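You operate a simulated robot arm through the tools that you are given. There is no shell and no other tool.

Carry out the task below with a simulated robot arm. There is one attempt and no reset: what you move stays moved.

## Task
Seat the gold die in the holder, then tighten its bolts crosswise.
Fine: all four tight, in two pairs: one bolt, then the one diagonally across from it.

Only the result counts: the job must be done as asked and must still hold three seconds after the hand-in. Knocking over, shifting, dropping, spilling or breaking anything else fails it.

## Robot
A 7-joint arm with a two-finger parallel gripper, fixed in place. Base frame: the origin is on the floor under the middle of its stand, x ahead of it, y to its left, z up. Units: m, degrees, N and s.
It reaches about 1.479 m from its shoulder. Its first joint turns from -166.0 to 166.0 degrees. Payload 4.4 kg.
The tool frame sits at the grasp point between the pads (the TCP): z along the fingers, y along the line on which they close. The tips reach 0.023 m beyond it. Largest opening 0.094 m; finger width 0.038, thickness 0.01; the body of the gripper, 0.054 by 0.096 m, starts 0.039 m behind the TCP.
Orientation is that of the tool frame in the base frame, as a unit quaternion [w, x, y, z]. With the fingers straight down and closing along the base's y, the tool's x points along the base's -x, its y along +y and its z along -z.

## Interface
- The arm moves only by the tool drive_tool. Its argument "plan" is a list of rows, each a list of 3 entries, a list of its own where there are three numbers: the shift along the tool's x, y, z in units of 25 mm (1.0 is 25 mm), then the turn, a rotation vector about the tool's x, y, z in units of 8 degrees (1.0 is 8 degrees), then the closure in counts, from 0 (fully open) to 255 (shut). In form: [[[x, y, z], [ax, ay, az], grip], ...]. A call has 1 to 20 rows; each row shifts and turns the commanded pose from where the row before left it, along the tool's axes as they then stand. A call with a number of a shift or a turn outside -1 to 1 is refused whole. Each row takes 0.2 s and may step no farther than 0.05 m and 8.6 degrees from the row before; otherwise, or with a gripper value out of range, the whole call is refused. A pose out of reach is approached as far as the arm can. The call stops where the force on the tool passes 90 N (or 10 N more than at its start, if that is more) or the arm is blocked; 0.2 s more then pass. Each finger travels about 0.072 m/s and halts on what it meets, pressing with about 38 N; the grip force reading is that of the motor and also rises with nothing between the fingers. The clock runs only during rows and for 0.2 s after the last one: add rows that do not move to give the fingers time. The reply holds the time, the measured pose of the TCP, the force on the tool along the base axes, the opening and the grip force, in the units named above and with some noise, with the torque about the TCP (base axes, N m) and any sound that the robot's microphone picked up.
- Cameras (640 x 400 px; columns grow to the right, rows downward): "scene" is fixed at [0.2187, 0.5004, 1.5589]; the picture's right is [-0.15, -0.99, 0.00], its down [-0.57, 0.09, -0.82] and it looks along [0.81, -0.13, -0.58] (base axes); focal length 323 px, centre (320, 200). "wrist" rides on the gripper at [0.086, 0.016, -0.075] in the tool frame; the picture's right is [-0.18, 0.98, 0.00], its down [-0.58, -0.11, -0.81] and it looks along [-0.79, -0.15, 0.59] (tool axes); focal length 243 px, centre (320, 200). There is no depth. A picture from a camera that has moved, and an enlarged one, comes with that camera's place and axes in the base frame and with its lens.
- snapshot(camera): a new picture of that camera. No time passes.
- zoom(camera, box): a new picture of the part [left, top, right, bottom] of that camera's present view, enlarged. No time passes.
- close_job(): hands the job in; it is judged then, once.

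Nothing tells you positions but the pictures and the camera data. Unless the task says otherwise, let go and move clear before handing in.

The tools are called as name(argument=value, ...) on one line, values as JSON. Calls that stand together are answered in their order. drive_tool: Moves the arm, as the interface text tells. Its arguments: {"type":"object","properties":{"plan":{"type":"array","items":{"type":"array"}}},"required":["plan"]} The other tools are called the same way: snapshot (camera) takes a picture; zoom (camera, box) takes an enlarged picture of a part of a camera's view; close_job () hands the job in.

At the start:

```text
time: 0.0
position: [0.5955, 0.1342, 1.3381]
ee_rot: [0.0, 0.0, 1.0, 0.0]
wrist_force: [0.1, 0.6, -0.5]
moment: [0.03, -0.02, -0.03]
finger_gap: 0.0939
grasp_force: 0.0
```

scene: 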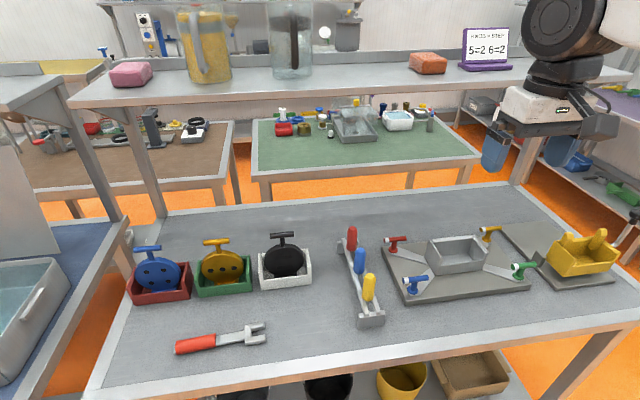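
wrist: 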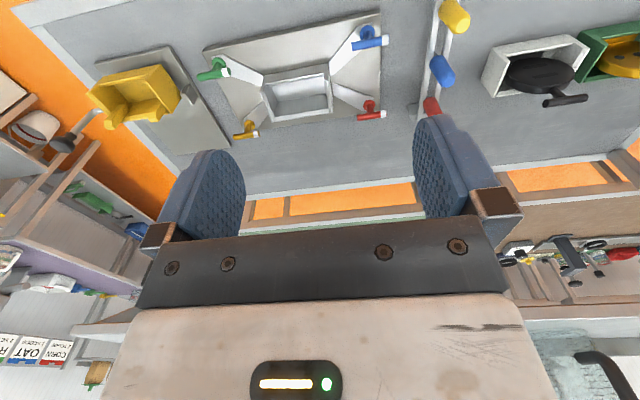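

I see a bench with three dies (blue, gold, black) in trays on the left, a tool rack with three coloured handles, a wrench lying in front, and a holder with four coloured bolts. I'll look closer before moving anything.

zoom(camera="scene", box=[360, 200, 640, 320])

zoom(camera="scene", box=[110, 220, 330, 370])

zoom(camera="scene", box=[320, 210, 430, 340])

zoom(camera="scene", box=[420, 10, 580, 90])

zoom(camera="wrist", box=[190, 0, 400, 140])

```text
2.29 times, centred on (500, 260) of scene
camera zoom: at [0.2187, 0.5004, 1.5589], right [-0.15, -0.99, 0.0], down [-0.57, 0.09, -0.82], along [0.81, -0.13, -0.58], focal length 738 px, centre (-91, 63)
```

zoom: 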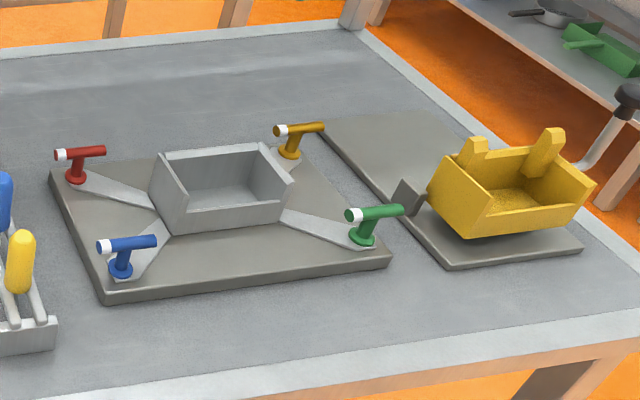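

```text
2.67 times, centred on (220, 295) of scene
camera zoom: at [0.2187, 0.5004, 1.5589], right [-0.15, -0.99, 0.0], down [-0.57, 0.09, -0.82], along [0.81, -0.13, -0.58], focal length 861 px, centre (587, -53)
```

zoom: 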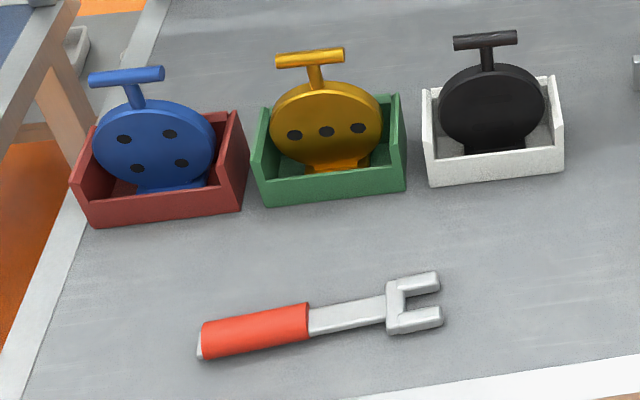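

```text
3.08 times, centred on (375, 275) of scene
camera zoom: at [0.2187, 0.5004, 1.5589], right [-0.15, -0.99, 0.0], down [-0.57, 0.09, -0.82], along [0.81, -0.13, -0.58], focal length 994 px, centre (151, -31)
```

zoom: 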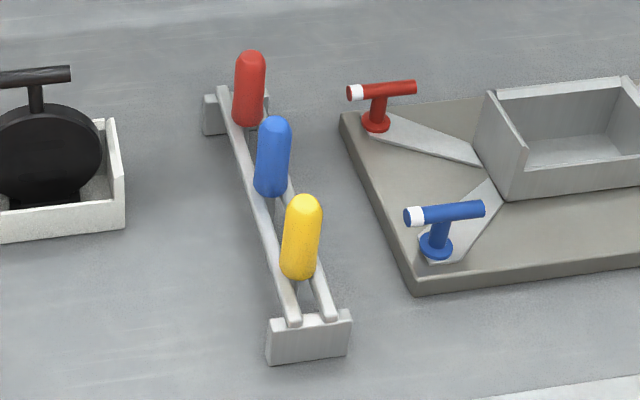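

```text
4.00 times, centred on (500, 50) of scene
camera zoom: at [0.2187, 0.5004, 1.5589], right [-0.15, -0.99, 0.0], down [-0.57, 0.09, -0.82], along [0.81, -0.13, -0.58], focal length 1292 px, centre (-400, 800)
```

zoom: 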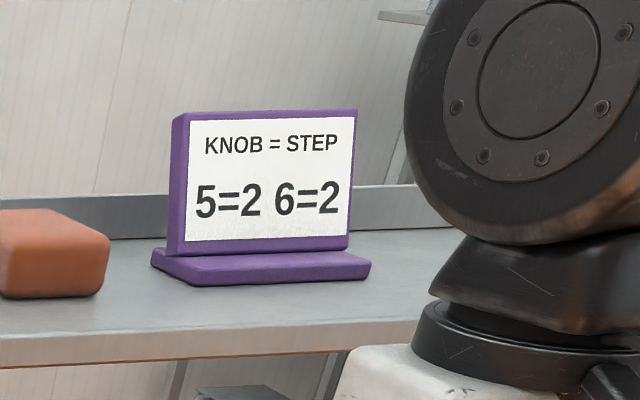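

```text
2.86 times, centred on (295, 70) of wrist
camera zoom: at [0.509, 0.1505, 1.4124], right [0.18, 0.98, 0.0], down [0.58, -0.11, 0.81], along [0.79, -0.15, -0.59], focal length 693 px, centre (391, 571)
```

zoom: 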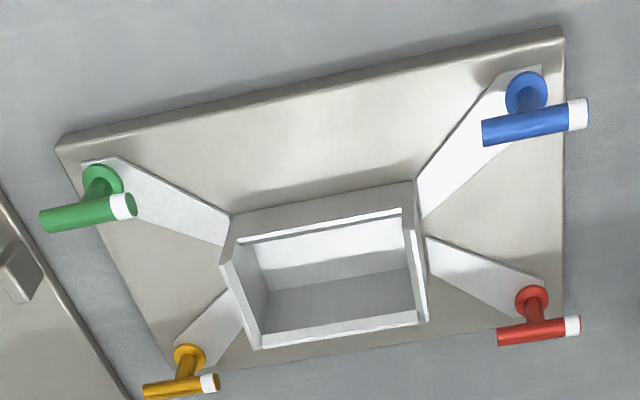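

I place the holder around (0.75, 0.07) with its four T-bar bolts at x≈0.68/0.82 and y≈-0.07/0.20. The gold die stands in the green tray near (0.80, 0.65). I'm moving the wrist camera over there for a closer look, staying high.

drive_tool(plan=[[[0, 1, 0], [0, 0, 0], 0], [[0, 1, 0], [0, 0, 0], 0], [[0, 1, 0], [0, 0, 0], 0], [[0, 1, 0], [0, 0, 0], 0], [[0, 1, 0], [0, 0, 0], 0], [[0, 1, 0], [0, 0, 0], 0], [[0, 1, 0], [0, 0, 0], 0], [[0, 1, 0], [0, 0, 0], 0], [[0, 1, 0], [0, 0, 0], 0], [[0, 1, 0], [0, 0, 0], 0], [[0, 1, 0], [0, 0, 0], 0], [[0, 1, 0], [0, 0, 0], 0], [[0, 1, 0], [0, 0, 0], 0], [[0, 1, 0], [0, 0, 0], 0], [[0, 1, 0.5], [0, 0, 0], 0], [[0, 1, 0.5], [0, 0, 0], 0], [[0, 1, 0.5], [0, 0, 0], 0], [[0, 1, 0.5], [0, 0, 0], 0], [[0, 1, 0.5], [0, 0, 0], 0]])

snapshot(camera="wrist")

snapshot(camera="scene")

```text
time: 4.0
position: [0.5947, 0.6097, 1.2767]
ee_rot: [-0.001, 0.0, 1.0, 0.0]
wrist_force: [-0.9, 0.6, 0.6]
moment: [0.01, 0.02, 0.03]
finger_gap: 0.0939
grasp_force: 0.2
```

```text
taken
camera wrist: at [0.5088, 0.626, 1.3513], right [0.18, 0.98, 0.0], down [0.58, -0.11, 0.81], along [0.79, -0.15, -0.59], focal length 243 px, centre (320, 200)
```

wrist: 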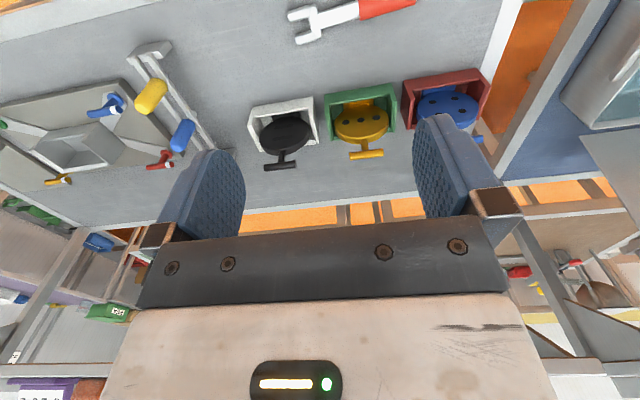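

```text
taken
```

scene: 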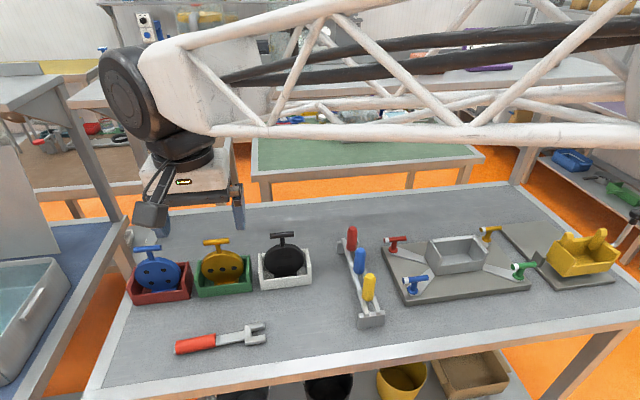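

The die is in view between the fingers. I'll enlarge it to understand its shape.

zoom(camera="wrist", box=[240, 65, 500, 185])

zoom(camera="scene", box=[180, 225, 270, 305])

zoom(camera="scene", box=[375, 215, 545, 310])

```text
2.46 times, centred on (370, 125) of wrist
camera zoom: at [0.5088, 0.626, 1.3513], right [0.18, 0.98, 0.0], down [0.58, -0.11, 0.81], along [0.79, -0.15, -0.59], focal length 597 px, centre (197, 385)
```

zoom: 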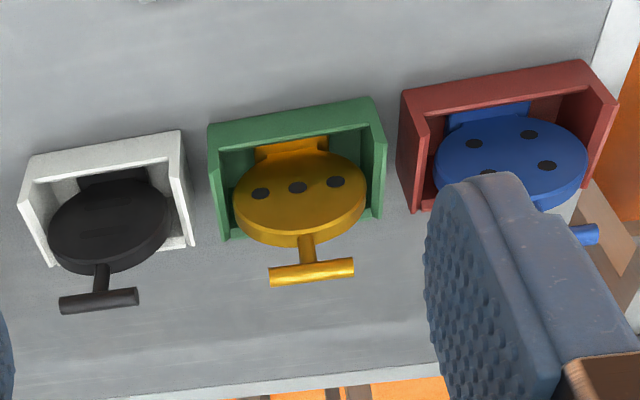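

```text
5.00 times, centred on (225, 265) of scene
camera zoom: at [0.2187, 0.5004, 1.5589], right [-0.15, -0.99, 0.0], down [-0.57, 0.09, -0.82], along [0.81, -0.13, -0.58], focal length 1615 px, centre (795, -125)
```

zoom: 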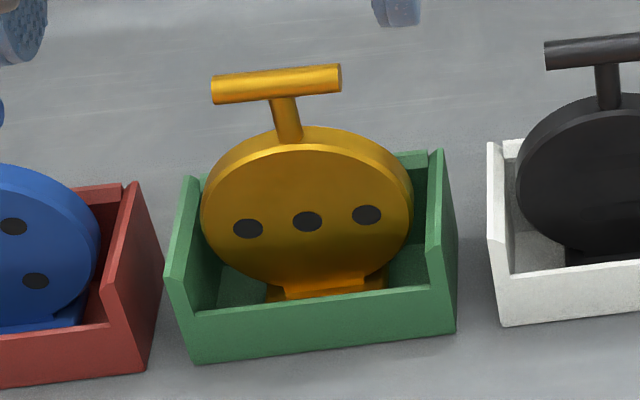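

```text
3.76 times, centred on (460, 262) of scene
camera zoom: at [0.2187, 0.5004, 1.5589], right [-0.15, -0.99, 0.0], down [-0.57, 0.09, -0.82], along [0.81, -0.13, -0.58], focal length 1216 px, centre (-207, -35)
```

zoom: 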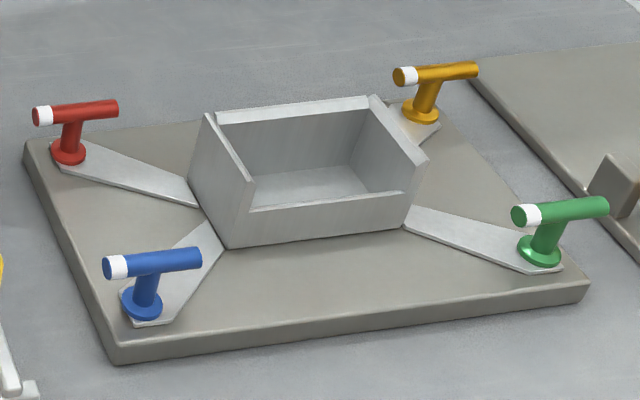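

The gold die is an upright disc on a foot, with a T-bar on top centred near (0.796, 0.650, 1.054). I'll turn the gripper a quarter turn so that it closes across the bar, move above it and check the alignment.

drive_tool(plan=[[[0, 0, 0], [0, 0, -1], 0], [[0, 0, 0], [0, 0, -1], 0], [[0, 0, 0], [0, 0, -1], 0], [[0, 0, 0], [0, 0, -1], 0], [[0, 0, 0], [0, 0, -1], 0], [[0, 0, 0], [0, 0, -1], 0], [[0, 0, 0], [0, 0, -1], 0], [[0, 0, 0], [0, 0, -1], 0], [[0, 0, 0], [0, 0, -1], 0], [[0, 0, 0], [0, 0, -1], 0], [[0, 0, 0], [0, 0, -1], 0], [[0, 0, 0], [0, 0, -0.25], 0], [[-0.2, -1, 0.3], [0, 0, 0], 0], [[-0.2, -1, 0.3], [0, 0, 0], 0], [[-0.2, -1, 0.3], [0, 0, 0], 0], [[-0.2, -1, 0.3], [0, 0, 0], 0], [[-0.2, -1, 0.3], [0, 0, 0], 0], [[-0.2, -1, 0.3], [0, 0, 0], 0], [[-0.2, -1, 0.3], [0, 0, 0], 0], [[-0.2, -1, 0.3], [0, 0, 0], 0]])

snapshot(camera="wrist")

snapshot(camera="scene")

```text
time: 8.2
position: [0.794, 0.6483, 1.216]
ee_rot: [0.001, -0.707, 0.707, 0.0]
wrist_force: [0.5, -0.4, 0.3]
moment: [0.02, 0.02, 0.01]
finger_gap: 0.0941
grasp_force: 0.0
```

```text
taken
camera wrist: at [0.7787, 0.5615, 1.2904], right [-0.98, 0.18, 0.0], down [0.11, 0.58, 0.81], along [0.15, 0.79, -0.59], focal length 243 px, centre (320, 200)
```

wrist: 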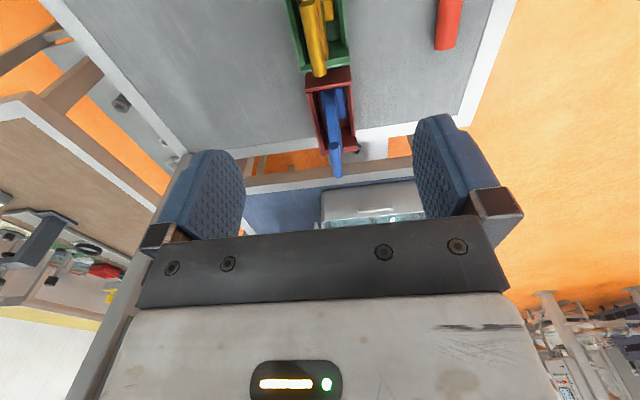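

```text
taken
```

scene: 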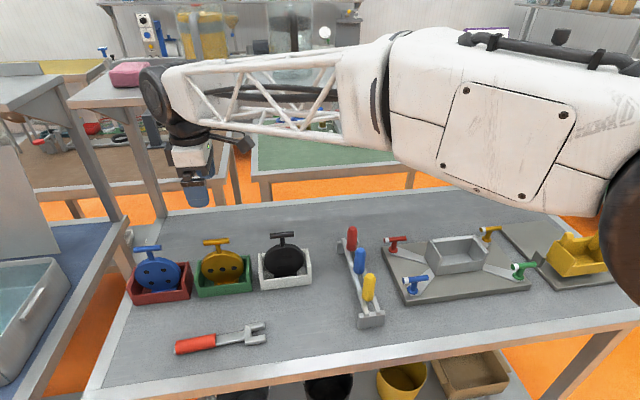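

zoom(camera="wrist", box=[240, 0, 400, 100])

```text
4.00 times, centred on (320, 50) of wrist
camera zoom: at [0.7787, 0.5615, 1.2904], right [-0.98, 0.18, 0.0], down [0.11, 0.58, 0.81], along [0.15, 0.79, -0.59], focal length 970 px, centre (320, 800)
```

zoom: 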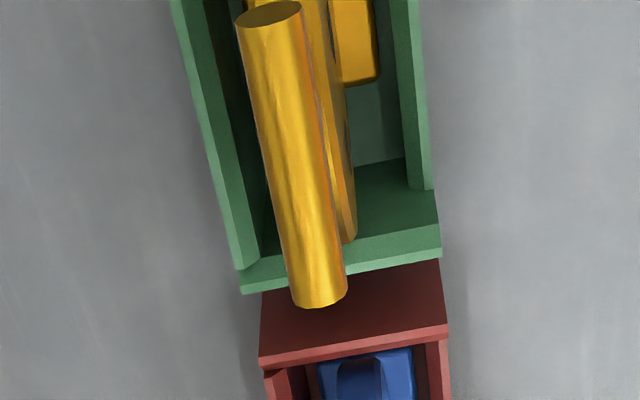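

The bar runs along y at x≈0.800, centred at y≈0.649. I'm shifting 6 mm forward and coming down around it.

drive_tool(plan=[[[0, -0.24, 0.8], [0, 0, 0], 0], [[0, 0, 0.9], [0, 0, 0], 0], [[0, 0, 0.9], [0, 0, 0], 0], [[0, 0, 0.9], [0, 0, 0], 0], [[0, 0, 0.9], [0, 0, 0], 0], [[0, 0, 0.8], [0, 0, 0], 0], [[0, 0, 0.4], [0, 0, 0], 0], [[0, 0, 0], [0, 0, 0], 0]])

snapshot(camera="wrist")

zoom(camera="scene", box=[140, 170, 300, 310])

```text
time: 10.0
position: [0.8, 0.6496, 1.075]
ee_rot: [0.001, -0.707, 0.707, 0.0]
wrist_force: [0.3, 0.2, -0.6]
moment: [-0.02, -0.02, 0.01]
finger_gap: 0.094
grasp_force: 0.1
```

```text
taken
camera wrist: at [0.7854, 0.5629, 1.15], right [-0.98, 0.18, 0.0], down [0.11, 0.58, 0.81], along [0.15, 0.79, -0.59], focal length 243 px, centre (320, 200)
```

wrist: 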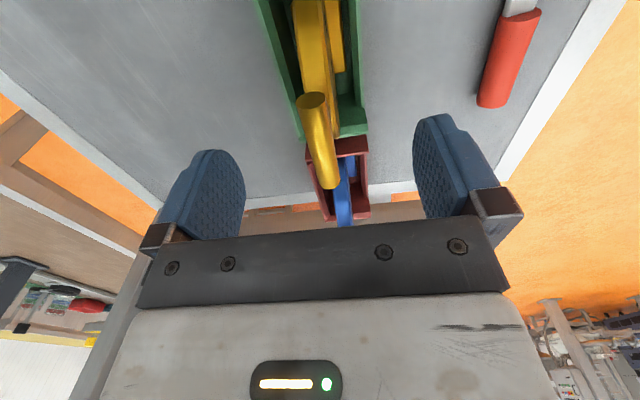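

```text
2.86 times, centred on (220, 240) of scene
camera zoom: at [0.2187, 0.5004, 1.5589], right [-0.15, -0.99, 0.0], down [-0.57, 0.09, -0.82], along [0.81, -0.13, -0.58], focal length 923 px, centre (606, 86)
```

zoom: 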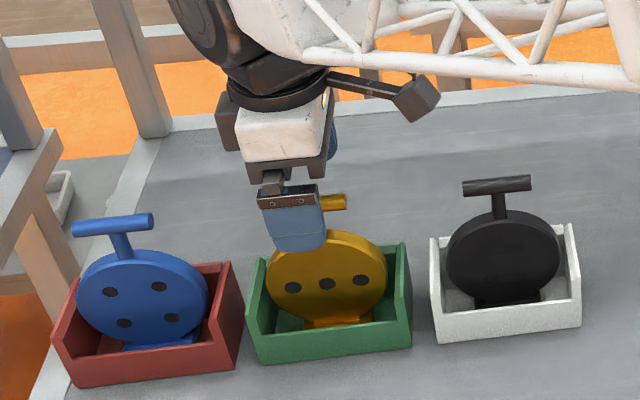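

The bar sits centred between the fingers. I'll lower slightly more and close on it.

drive_tool(plan=[[[0, 0, 0.5], [0, 0, 0], 0], [[0, 0, 0], [0, 0, 0], 0], [[0, 0, 0], [0, 0, 0], 255], [[0, 0, 0], [0, 0, 0], 255], [[0, 0, 0], [0, 0, 0], 255], [[0, 0, 0], [0, 0, 0], 255], [[0, 0, 0], [0, 0, 0], 255], [[0, 0, 0], [0, 0, 0], 255]])

snapshot(camera="wrist")

zoom(camera="scene", box=[140, 170, 300, 310])

```text
time: 11.8
position: [0.8013, 0.6477, 1.0621]
ee_rot: [0.0, -0.707, 0.707, 0.0]
wrist_force: [-0.8, -0.8, 0.2]
moment: [-0.04, -0.01, -0.03]
finger_gap: 0.0133
grasp_force: 38.4
```

```text
taken
camera wrist: at [0.7851, 0.5621, 1.1375], right [-0.98, 0.18, 0.0], down [0.11, 0.58, 0.81], along [0.15, 0.79, -0.59], focal length 243 px, centre (320, 200)
```

wrist: 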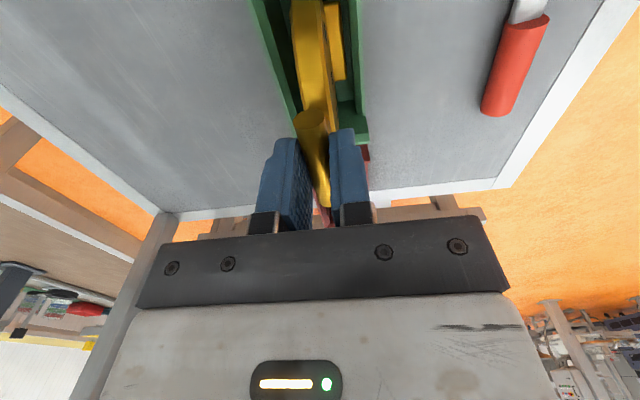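

```text
2.86 times, centred on (220, 240) of scene
camera zoom: at [0.2187, 0.5004, 1.5589], right [-0.15, -0.99, 0.0], down [-0.57, 0.09, -0.82], along [0.81, -0.13, -0.58], focal length 923 px, centre (606, 86)
```

zoom: 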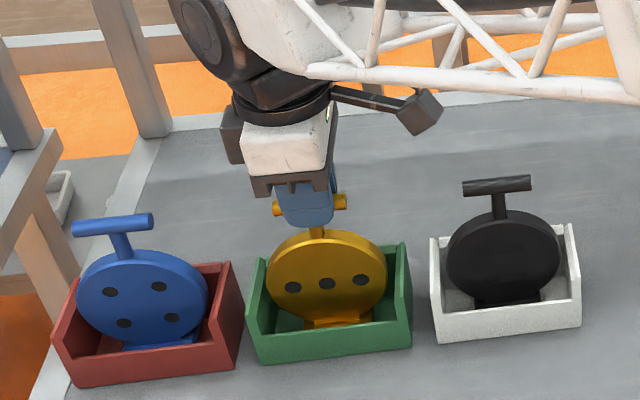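

The gripper holds the bar with a 13 mm gap. I'm lifting straight up, gently at first, and checking that only the gold die follows.

drive_tool(plan=[[[0, 0, -0.2], [0, 0, 0], 255], [[0, 0, -0.3], [0, 0, 0], 255], [[0, 0, -0.4], [0, 0, 0], 255], [[0, 0, -0.5], [0, 0, 0], 255], [[0, 0, -0.6], [0, 0, 0], 255], [[0, 0, 0], [0, 0, 0], 255]])

zoom(camera="scene", box=[140, 170, 300, 310])

snapshot(camera="wrist")

```text
time: 13.2
position: [0.7998, 0.6488, 1.1118]
ee_rot: [0.0, -0.707, 0.707, 0.0]
wrist_force: [0.1, -0.1, -4.7]
moment: [0.0, 0.02, 0.01]
finger_gap: 0.0136
grasp_force: 37.8
```

```text
2.86 times, centred on (220, 240) of scene
camera zoom: at [0.2187, 0.5004, 1.5589], right [-0.15, -0.99, 0.0], down [-0.57, 0.09, -0.82], along [0.81, -0.13, -0.58], focal length 923 px, centre (606, 86)
```

zoom: 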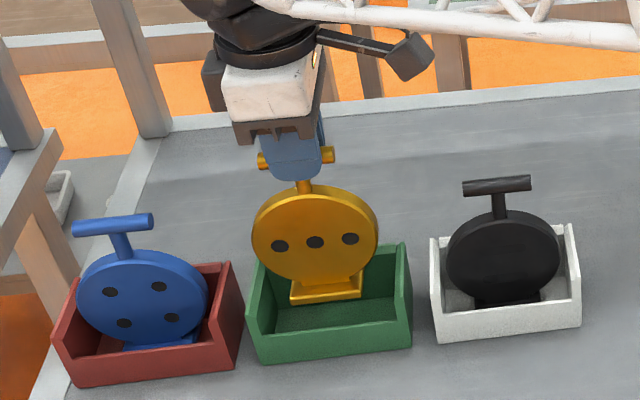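

```text
taken
camera wrist: at [0.7845, 0.5632, 1.187], right [-0.98, 0.18, 0.0], down [0.11, 0.58, 0.81], along [0.15, 0.79, -0.59], focal length 243 px, centre (320, 200)
```

wrist: 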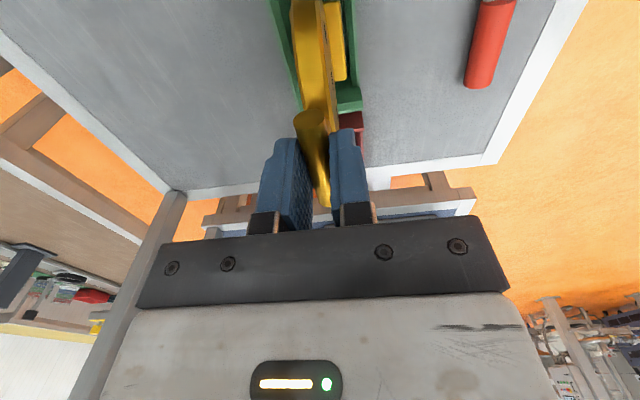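

The die came up cleanly (about 4.7 N) and the tray stayed put. I'm lifting higher for transport and to see the foot.

drive_tool(plan=[[[0, 0, -0.8], [0, 0, 0], 255], [[0, 0, -1], [0, 0, 0], 255], [[0, 0, -1], [0, 0, 0], 255], [[0, 0, -1], [0, 0, 0], 255], [[0, 0, -1], [0, 0, 0], 255], [[0, 0, -1], [0, 0, 0], 255], [[0, 0, -1], [0, 0, 0], 255], [[0, 0, 0], [0, 0, 0], 255]])

zoom(camera="scene", box=[130, 130, 330, 310])

snapshot(camera="wrist")

```text
time: 15.0
position: [0.8004, 0.6484, 1.2852]
ee_rot: [0.0, -0.706, 0.708, 0.0]
wrist_force: [-0.4, -0.5, -5.1]
moment: [0.01, -0.02, 0.0]
finger_gap: 0.0133
grasp_force: 37.9
```

```text
2.22 times, centred on (230, 220) of scene
camera zoom: at [0.2187, 0.5004, 1.5589], right [-0.15, -0.99, 0.0], down [-0.57, 0.09, -0.82], along [0.81, -0.13, -0.58], focal length 718 px, centre (520, 156)
```

zoom: 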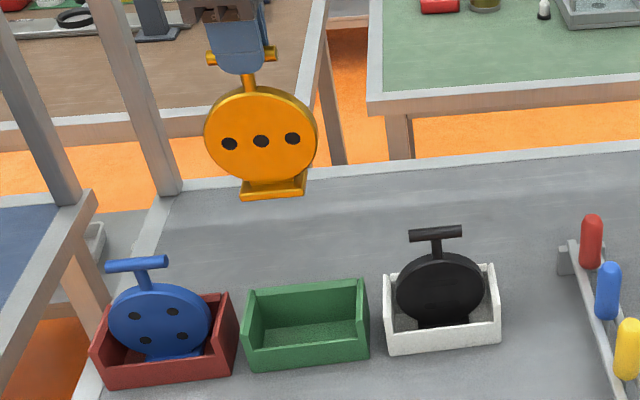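

```text
taken
camera wrist: at [0.7853, 0.5619, 1.3595], right [-0.98, 0.18, 0.0], down [0.11, 0.58, 0.81], along [0.15, 0.79, -0.59], focal length 243 px, centre (320, 200)
```

wrist: 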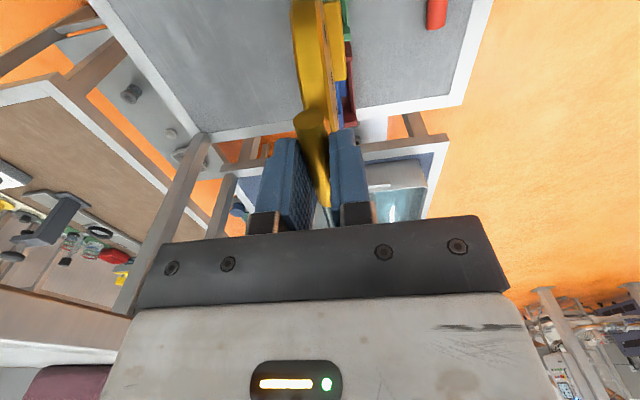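

The empty tray and the die's foot are now visible. Next I'll measure the holder pocket closely before carrying the die over.

zoom(camera="scene", box=[410, 215, 510, 285])

zoom(camera="scene", box=[180, 230, 280, 300])

zoom(camera="scene", box=[170, 130, 250, 190])

snapshot(camera="scene")

```text
5.71 times, centred on (460, 250) of scene
camera zoom: at [0.2187, 0.5004, 1.5589], right [-0.15, -0.99, 0.0], down [-0.57, 0.09, -0.82], along [0.81, -0.13, -0.58], focal length 1845 px, centre (-480, -86)
```

zoom: 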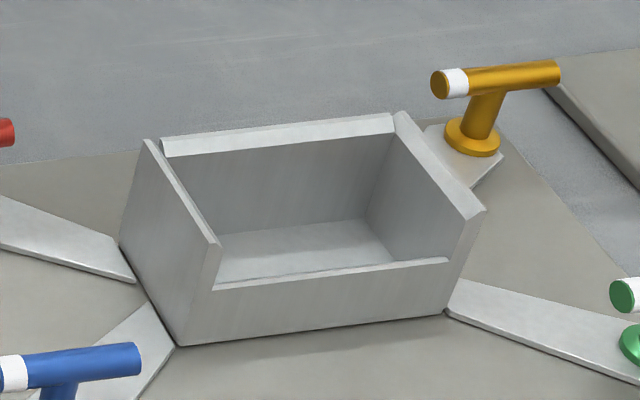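

```text
5.71 times, centred on (230, 265) of scene
camera zoom: at [0.2187, 0.5004, 1.5589], right [-0.15, -0.99, 0.0], down [-0.57, 0.09, -0.82], along [0.81, -0.13, -0.58], focal length 1845 px, centre (834, -171)
```

zoom: 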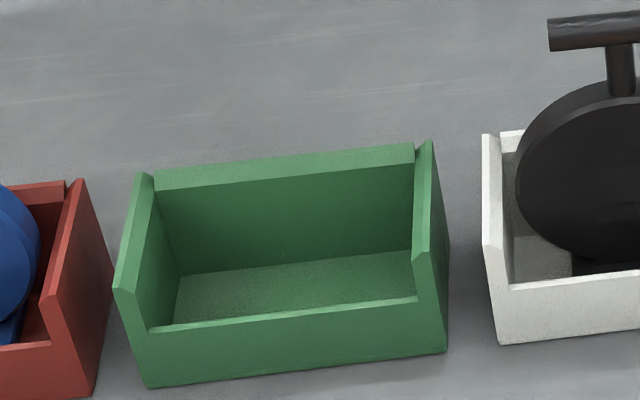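

```text
6.67 times, centred on (210, 160) of scene
camera zoom: at [0.2187, 0.5004, 1.5589], right [-0.15, -0.99, 0.0], down [-0.57, 0.09, -0.82], along [0.81, -0.13, -0.58], focal length 2153 px, centre (1053, 467)
```

zoom: 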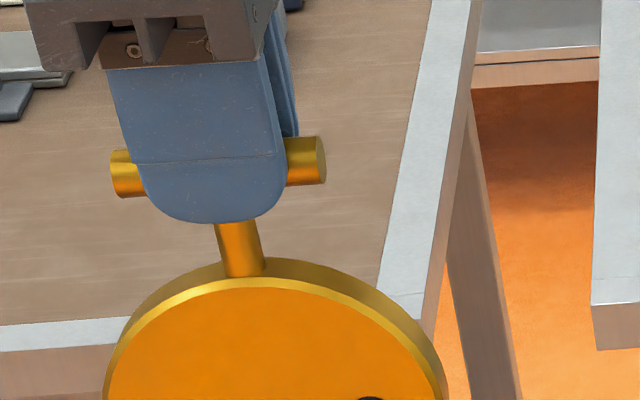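

```text
taken
```

scene: 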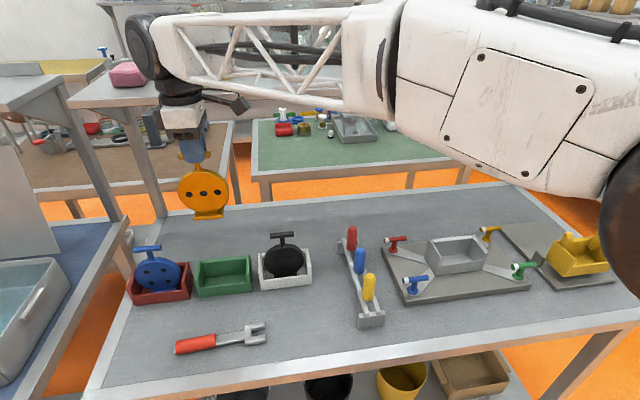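

Pocket outer size is roughly 0.126 by 0.063 m, centred near (0.753, 0.065), and the tray looks the same size. I'm zooming on the die's foot before moving.

zoom(camera="scene", box=[168, 155, 248, 225])

zoom(camera="wrist", box=[270, 0, 390, 130])

```text
5.71 times, centred on (208, 190) of scene
camera zoom: at [0.2187, 0.5004, 1.5589], right [-0.15, -0.99, 0.0], down [-0.57, 0.09, -0.82], along [0.81, -0.13, -0.58], focal length 1845 px, centre (960, 257)
```

zoom: 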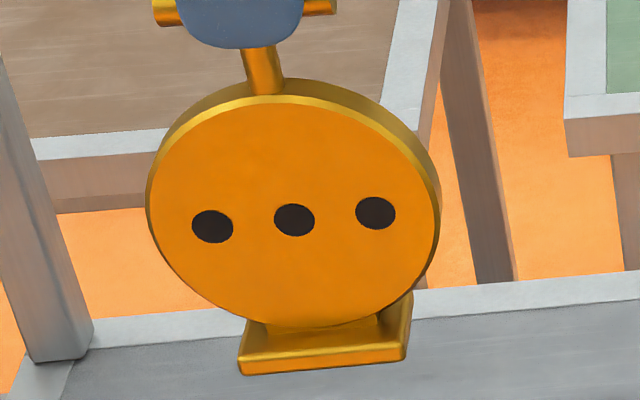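

```text
3.08 times, centred on (330, 65) of wrist
camera zoom: at [0.7853, 0.5619, 1.3595], right [-0.98, 0.18, 0.0], down [0.11, 0.58, 0.81], along [0.15, 0.79, -0.59], focal length 746 px, centre (289, 615)
```

zoom: 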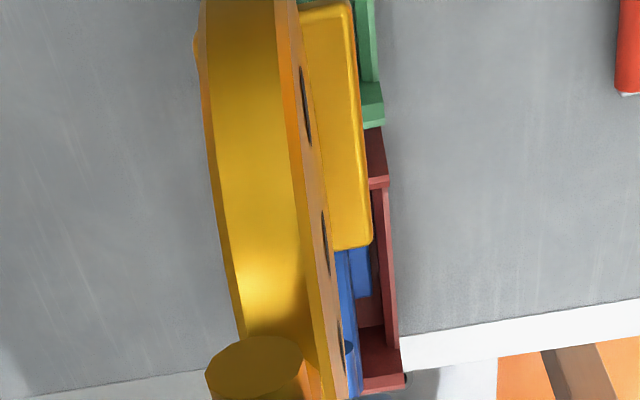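

The foot is about 0.06 m wide, its base roughly 0.149 m below the TCP, and the disc is about 0.104 m across. I'm carrying the die high over the bench to the far side of the holder for a wrist-camera view of the pocket.

drive_tool(plan=[[[0.4, 0, 0], [0, 0, 0], 255], [[0.8, 0, 0], [0, 0, 0], 255], [[1, 0, 0], [0, 0, 0], 255], [[1, 0, 0], [0, 0, 0], 255], [[1, 0, 0], [0, 0, 0], 255], [[1, 0, 0], [0, 0, 0], 255], [[1, 0, 0], [0, 0, 0], 255], [[1, 0, 0], [0, 0, 0], 255], [[1, 0, 0], [0, 0, 0], 255], [[1, 0, 0], [0, 0, 0], 255], [[1, 0, 0], [0, 0, 0], 255], [[1, 0, 0], [0, 0, 0], 255], [[1, 0, 0], [0, 0, 0], 255], [[1, 0, 0], [0, 0, 0], 255], [[1, 0, 0], [0, 0, 0], 255], [[1, 0, 0], [0, 0, 0], 255], [[1, 0, 0], [0, 0, 0], 255], [[0.8, 0, 0], [0, 0, 0], 255], [[0.4, 0, 0], [0, 0, 0], 255], [[0, 0, 0], [0, 0, 0], 255]])

snapshot(camera="scene")

snapshot(camera="wrist")

```text
time: 19.2
position: [0.8013, 0.2133, 1.2835]
ee_rot: [-0.001, 0.707, -0.707, 0.001]
wrist_force: [0.1, 0.7, -4.8]
moment: [0.0, 0.0, -0.02]
finger_gap: 0.0135
grasp_force: 38.1
```

```text
taken
```

scene: 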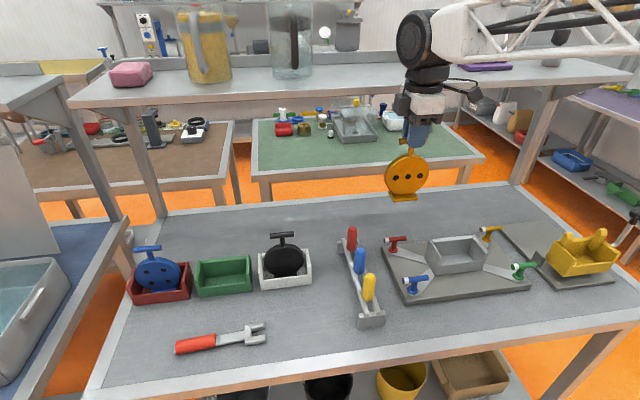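

```text
taken
camera wrist: at [0.7853, 0.1265, 1.3584], right [-0.98, 0.18, 0.0], down [0.11, 0.58, 0.81], along [0.15, 0.79, -0.59], focal length 243 px, centre (320, 200)
```

wrist: 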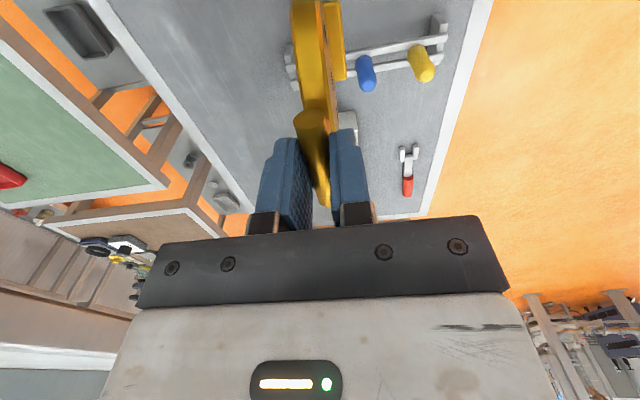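

The die hangs straight and the path is clear. I'm continuing past the holder for the pocket view.

drive_tool(plan=[[[0.5, -0.1, 0], [0, 0, 0], 255], [[0.9, -0.2, 0], [0, 0, 0], 255], [[1, -0.2, 0], [0, 0, 0], 255], [[1, -0.2, 0], [0, 0, 0], 255], [[1, -0.2, 0], [0, 0, 0], 255], [[1, -0.2, 0], [0, 0, 0], 255], [[1, -0.2, 0], [0, 0, 0], 255], [[1, -0.2, 0], [0, 0, 0], 255], [[1, -0.2, 0], [0, 0, 0], 255], [[1, -0.2, 0], [0, 0, 0], 255], [[1, -0.2, 0], [0, 0, 0], 255], [[1, -0.2, 0], [0, 0, 0], 255], [[0.9, 0, 0], [0, 0, 0], 255], [[0.5, 0, 0], [0, 0, 0], 255], [[0, 0, 0], [0, 0, 0], 255]])

snapshot(camera="wrist")

snapshot(camera="scene")

```text
time: 22.4
position: [0.8596, -0.1053, 1.2838]
ee_rot: [0.0, 0.707, -0.707, -0.001]
wrist_force: [0.5, -0.3, -5.5]
moment: [0.01, 0.0, -0.02]
finger_gap: 0.0134
grasp_force: 38.2
```

```text
taken
camera wrist: at [0.8428, -0.1914, 1.3573], right [-0.98, 0.18, 0.0], down [0.11, 0.58, 0.81], along [0.15, 0.79, -0.59], focal length 243 px, centre (320, 200)
```

wrist: 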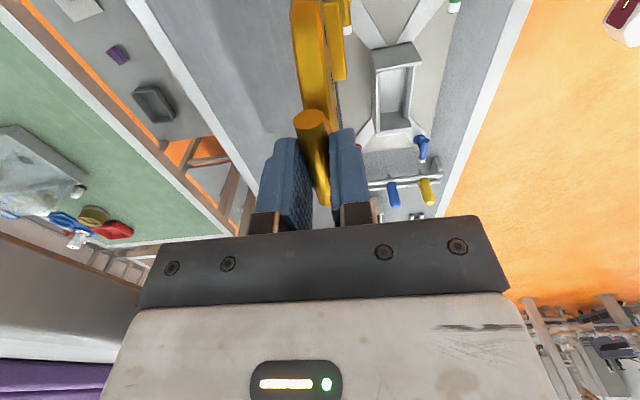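

```text
taken
```

scene: 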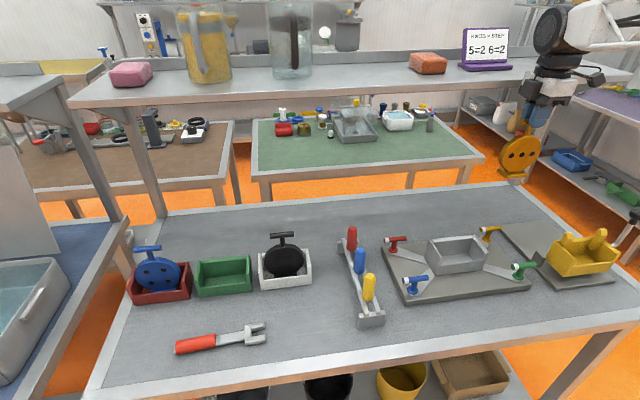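

zoom(camera="wrist", box=[340, 0, 500, 100])

zoom(camera="wrist", box=[350, 30, 450, 150])

```text
4.00 times, centred on (420, 50) of wrist
camera zoom: at [0.8428, -0.1914, 1.3573], right [-0.98, 0.18, 0.0], down [0.11, 0.58, 0.81], along [0.15, 0.79, -0.59], focal length 970 px, centre (-80, 800)
```

zoom: 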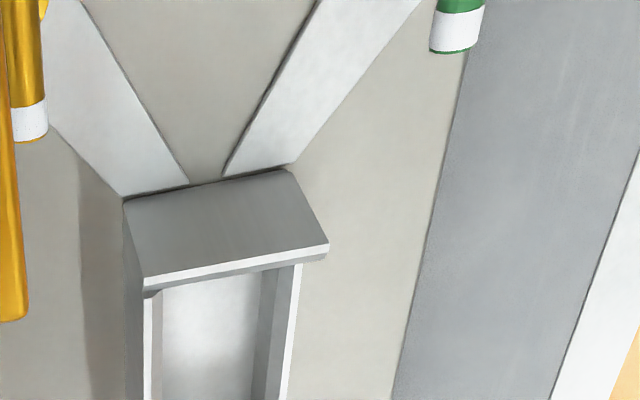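

```text
3.33 times, centred on (400, 90) of wrist
camera zoom: at [0.8428, -0.1914, 1.3573], right [-0.98, 0.18, 0.0], down [0.11, 0.58, 0.81], along [0.15, 0.79, -0.59], focal length 809 px, centre (53, 567)
```

zoom: 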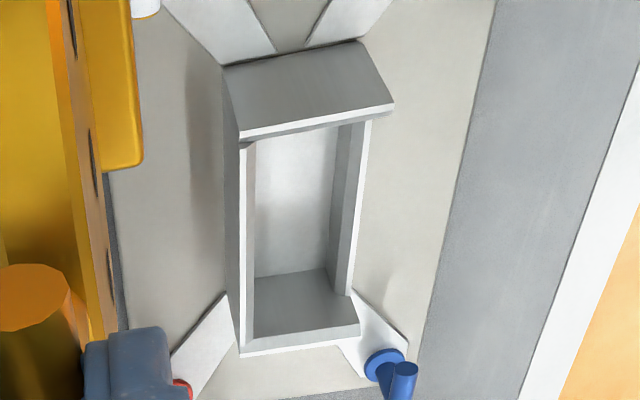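

The pocket corners agree between both cameras: outer x 0.727–0.793, y −0.004–0.123, plate top z≈0.925, so its centre is (0.760, 0.060). The die sat centred in its identical tray, so I'm moving to directly above the pocket centre.

drive_tool(plan=[[[-0.4, 0.25, 0], [0, 0, 0], 255], [[-0.9, 0.55, 0], [0, 0, 0], 255], [[-0.95, 0.57, 0], [0, 0, 0], 255], [[-0.95, 0.57, 0], [0, 0, 0], 255], [[-0.95, 0.57, 0], [0, 0, 0], 255], [[-0.95, 0.57, 0], [0, 0, 0], 255], [[-0.9, 0.55, 0], [0, 0, 0], 255], [[-0.61, 0.35, 0], [0, 0, 0], 255], [[0, 0, 0], [0, 0, 0], 255], [[0, 0, 0], [0, 0, 0], 255]])

snapshot(camera="wrist")

zoom(camera="scene", box=[380, 130, 540, 310])

```text
time: 24.6
position: [0.7587, 0.0593, 1.2809]
ee_rot: [0.0, 0.707, -0.707, 0.0]
wrist_force: [-0.5, -0.6, -6.2]
moment: [-0.02, 0.01, 0.0]
finger_gap: 0.0133
grasp_force: 37.8
```

```text
taken
camera wrist: at [0.7442, -0.0274, 1.356], right [-0.98, 0.18, 0.0], down [0.11, 0.58, 0.81], along [0.15, 0.79, -0.59], focal length 243 px, centre (320, 200)
```

wrist: 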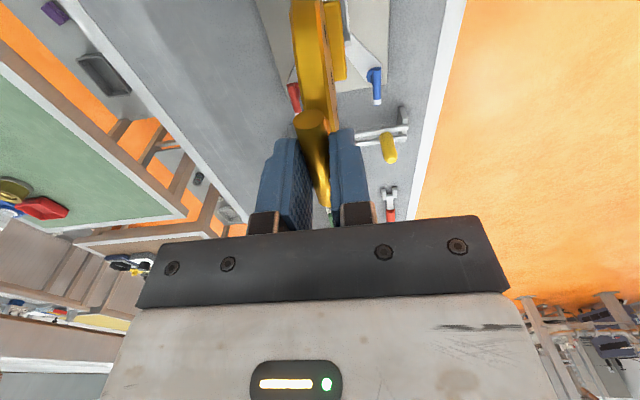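

```text
2.22 times, centred on (460, 220) of scene
camera zoom: at [0.2187, 0.5004, 1.5589], right [-0.15, -0.99, 0.0], down [-0.57, 0.09, -0.82], along [0.81, -0.13, -0.58], focal length 718 px, centre (9, 156)
```

zoom: 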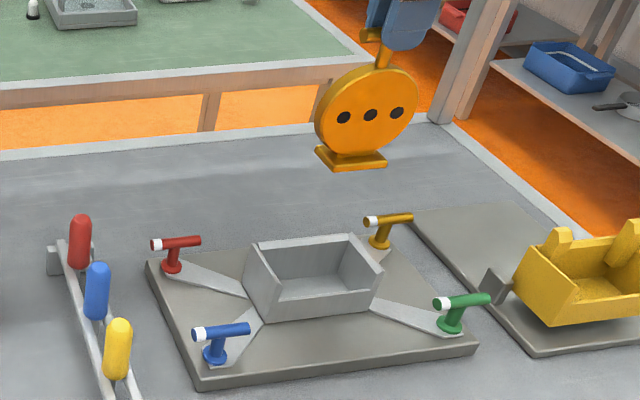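

Aligned above the pocket. I'm descending until the foot is just above the walls, then checking the alignment again.

drive_tool(plan=[[[-0.03, -0.05, 0.5], [0, 0, 0], 255], [[0, 0, 0.9], [0, 0, 0], 255], [[0, 0, 0.9], [0, 0, 0], 255], [[0, 0, 0.9], [0, 0, 0], 255], [[0, 0, 0.8], [0, 0, 0], 255], [[0, 0, 0.5], [0, 0, 0], 255], [[0, 0, 0.2], [0, 0, 0], 255], [[0, 0, 0], [0, 0, 0], 255], [[0, 0, 0], [0, 0, 0], 255]])

zoom(camera="wrist", box=[240, 0, 400, 130])

zoom(camera="scene", box=[390, 180, 530, 300])

```text
time: 26.6
position: [0.76, 0.0624, 1.1643]
ee_rot: [0.0, -0.707, 0.707, 0.001]
wrist_force: [0.2, 0.6, -4.9]
moment: [-0.02, 0.02, 0.01]
finger_gap: 0.0135
grasp_force: 38.1
```

```text
3.08 times, centred on (320, 65) of wrist
camera zoom: at [0.7446, -0.0243, 1.2392], right [-0.98, 0.18, 0.0], down [0.11, 0.58, 0.81], along [0.15, 0.79, -0.59], focal length 746 px, centre (320, 615)
```

zoom: 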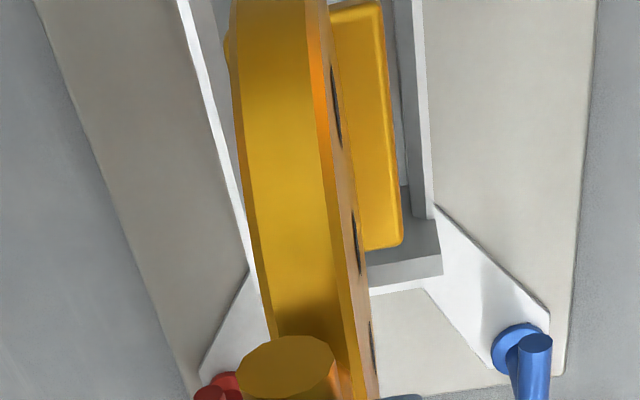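

```text
3.33 times, centred on (460, 240) of scene
camera zoom: at [0.2187, 0.5004, 1.5589], right [-0.15, -0.99, 0.0], down [-0.57, 0.09, -0.82], along [0.81, -0.13, -0.58], focal length 1076 px, centre (-147, 67)
```

zoom: 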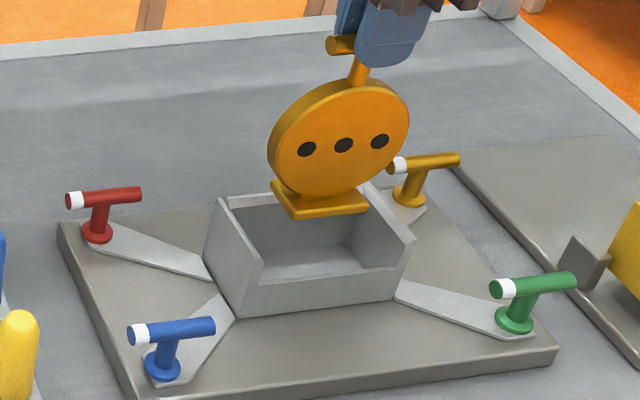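

The foot clears the pocket walls by about 6 mm on each side in x. I'm lowering into the pocket and slowing down near the floor.

drive_tool(plan=[[[0, 0, 0.5], [0, 0, 0], 255], [[0, 0, 0.6], [0, 0, 0], 255], [[0, 0, 0.6], [0, 0, 0], 255], [[0, 0, 0.5], [0, 0, 0], 255], [[0, 0, 0.4], [0, 0, 0], 255], [[0, 0, 0.2], [0, 0, 0], 255], [[0, 0, 0], [0, 0, 0], 255], [[0, 0, 0], [0, 0, 0], 255]])

zoom(camera="scene", box=[390, 180, 530, 300])

zoom(camera="wrist", box=[240, 0, 400, 130])

```text
time: 28.4
position: [0.7604, 0.0611, 1.0951]
ee_rot: [0.0, 0.708, -0.706, 0.0]
wrist_force: [-0.3, 0.3, -4.1]
moment: [0.01, 0.0, -0.03]
finger_gap: 0.0132
grasp_force: 37.9
```

```text
3.33 times, centred on (460, 240) of scene
camera zoom: at [0.2187, 0.5004, 1.5589], right [-0.15, -0.99, 0.0], down [-0.57, 0.09, -0.82], along [0.81, -0.13, -0.58], focal length 1076 px, centre (-147, 67)
```

zoom: 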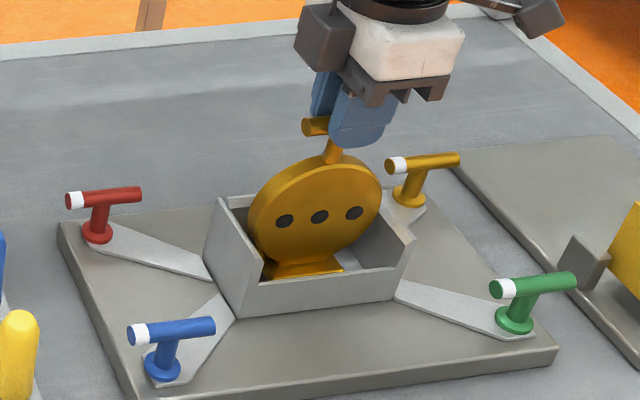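

```text
3.08 times, centred on (320, 65) of wrist
camera zoom: at [0.7452, -0.0252, 1.169], right [-0.98, 0.18, 0.0], down [0.11, 0.58, 0.81], along [0.15, 0.79, -0.59], focal length 746 px, centre (320, 615)
```

zoom: 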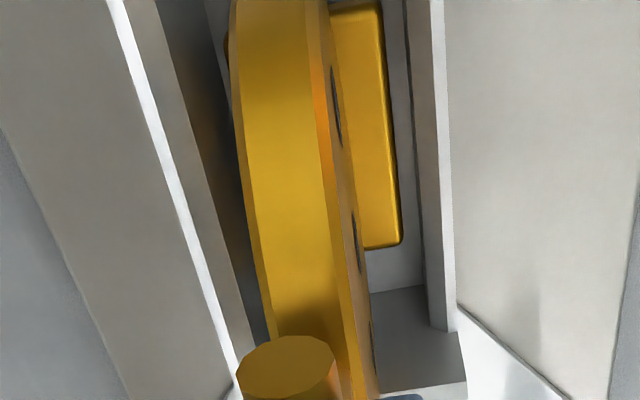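

The die is inside the pocket without touching the walls. I'll creep down in millimetre steps, watching the vertical force for the floor.

drive_tool(plan=[[[0, 0, 0.15], [0, 0, 0], 255], [[0, 0, 0.15], [0, 0, 0], 255], [[0, 0, 0.1], [0, 0, 0], 255], [[0, 0, 0], [0, 0, 0], 255]])

```text
time: 29.4
position: [0.7595, 0.0613, 1.0858]
ee_rot: [0.0, -0.707, 0.707, -0.001]
wrist_force: [-2.2, -0.7, 4.1]
moment: [-0.03, 0.03, 0.03]
finger_gap: 0.0134
grasp_force: 37.6
```

Contact: the force went from −4.5 to about +4 N at TCP z≈1.086, a bit higher than I predicted. I need to see whether it is really on the floor.

zoom(camera="scene", box=[420, 200, 510, 280])

zoom(camera="wrist", box=[240, 0, 400, 130])

```text
5.00 times, centred on (465, 240) of scene
camera zoom: at [0.2187, 0.5004, 1.5589], right [-0.15, -0.99, 0.0], down [-0.57, 0.09, -0.82], along [0.81, -0.13, -0.58], focal length 1615 px, centre (-405, 0)
```

zoom: 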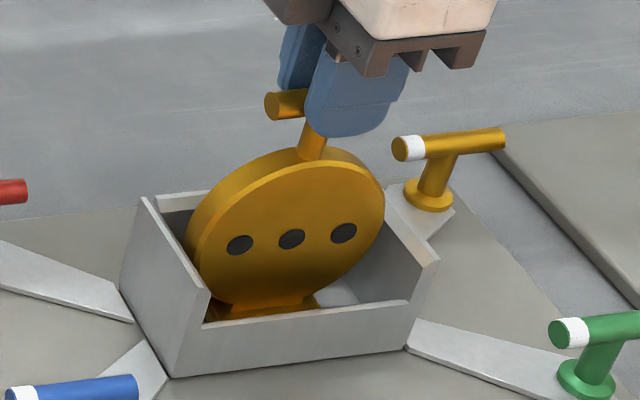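

```text
3.08 times, centred on (320, 65) of wrist
camera zoom: at [0.7444, -0.0259, 1.1601], right [-0.98, 0.18, 0.0], down [0.11, 0.58, 0.81], along [0.15, 0.79, -0.59], focal length 746 px, centre (320, 615)
```

zoom: 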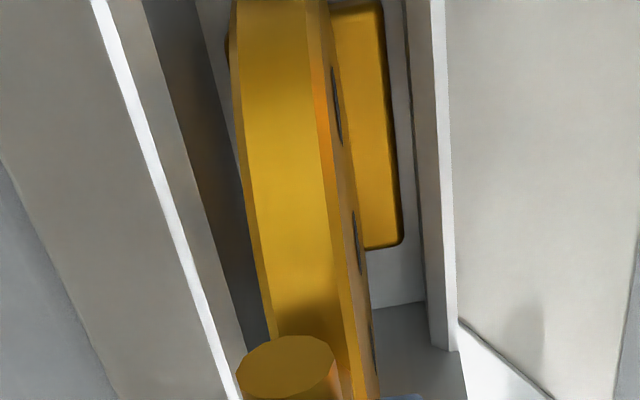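

Hole heights and TCP heights both show the die about 23 mm higher than it was in the tray, which matches the holder plate, so it is on the floor. It sits about 1 mm off-centre in y, so I'll unload it, nudge it, and set it down again.

drive_tool(plan=[[[0, 0, -0.1], [0, 0, 0], 255], [[0.05, 0, 0], [0, 0, 0], 255], [[0, 0, 0.1], [0, 0, 0], 255], [[0, 0, 0.02], [0, 0, 0], 255], [[0, 0, 0], [0, 0, 0], 255], [[0, 0, 0], [0, 0, 0], 255]])

```text
time: 30.8
position: [0.76, 0.0601, 1.0851]
ee_rot: [0.001, -0.707, 0.707, -0.001]
wrist_force: [-3.3, -4.3, 18.7]
moment: [-0.34, 0.0, -0.04]
finger_gap: 0.0134
grasp_force: 38.6
```

It is down firmly at (0.760, 0.060). I'm releasing the bar.

drive_tool(plan=[[[0, 0, 0], [0, 0, 0], 180], [[0, 0, 0], [0, 0, 0], 100], [[0, 0, 0], [0, 0, 0], 0], [[0, 0, 0], [0, 0, 0], 0], [[0, 0, 0], [0, 0, 0], 0], [[0, 0, 0], [0, 0, 0], 0]])

snapshot(camera="wrist")

zoom(camera="scene", box=[420, 200, 510, 280])

```text
time: 32.2
position: [0.7593, 0.0597, 1.0842]
ee_rot: [0.0, -0.707, 0.708, 0.0]
wrist_force: [-0.1, -0.7, -0.9]
moment: [0.01, -0.01, -0.01]
finger_gap: 0.0939
grasp_force: 0.0
```

```text
taken
camera wrist: at [0.7445, -0.0264, 1.1589], right [-0.98, 0.18, 0.0], down [0.11, 0.58, 0.81], along [0.15, 0.79, -0.59], focal length 243 px, centre (320, 200)
```

wrist: 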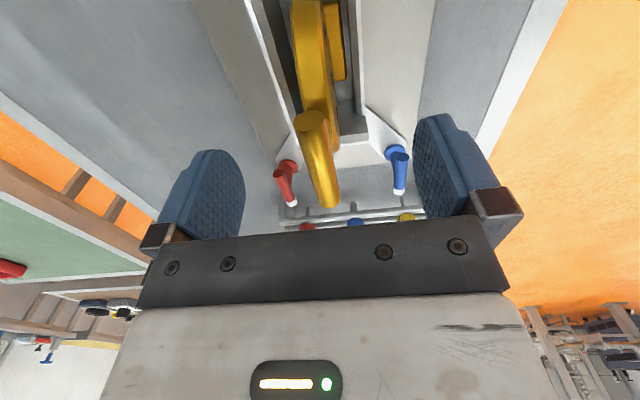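

```text
5.00 times, centred on (465, 240) of scene
camera zoom: at [0.2187, 0.5004, 1.5589], right [-0.15, -0.99, 0.0], down [-0.57, 0.09, -0.82], along [0.81, -0.13, -0.58], focal length 1615 px, centre (-405, 0)
```

zoom: 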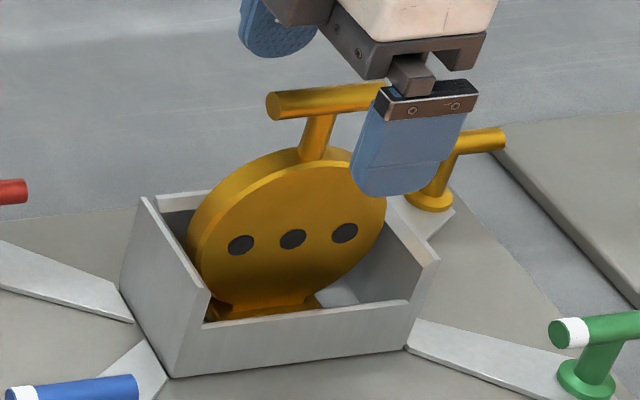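

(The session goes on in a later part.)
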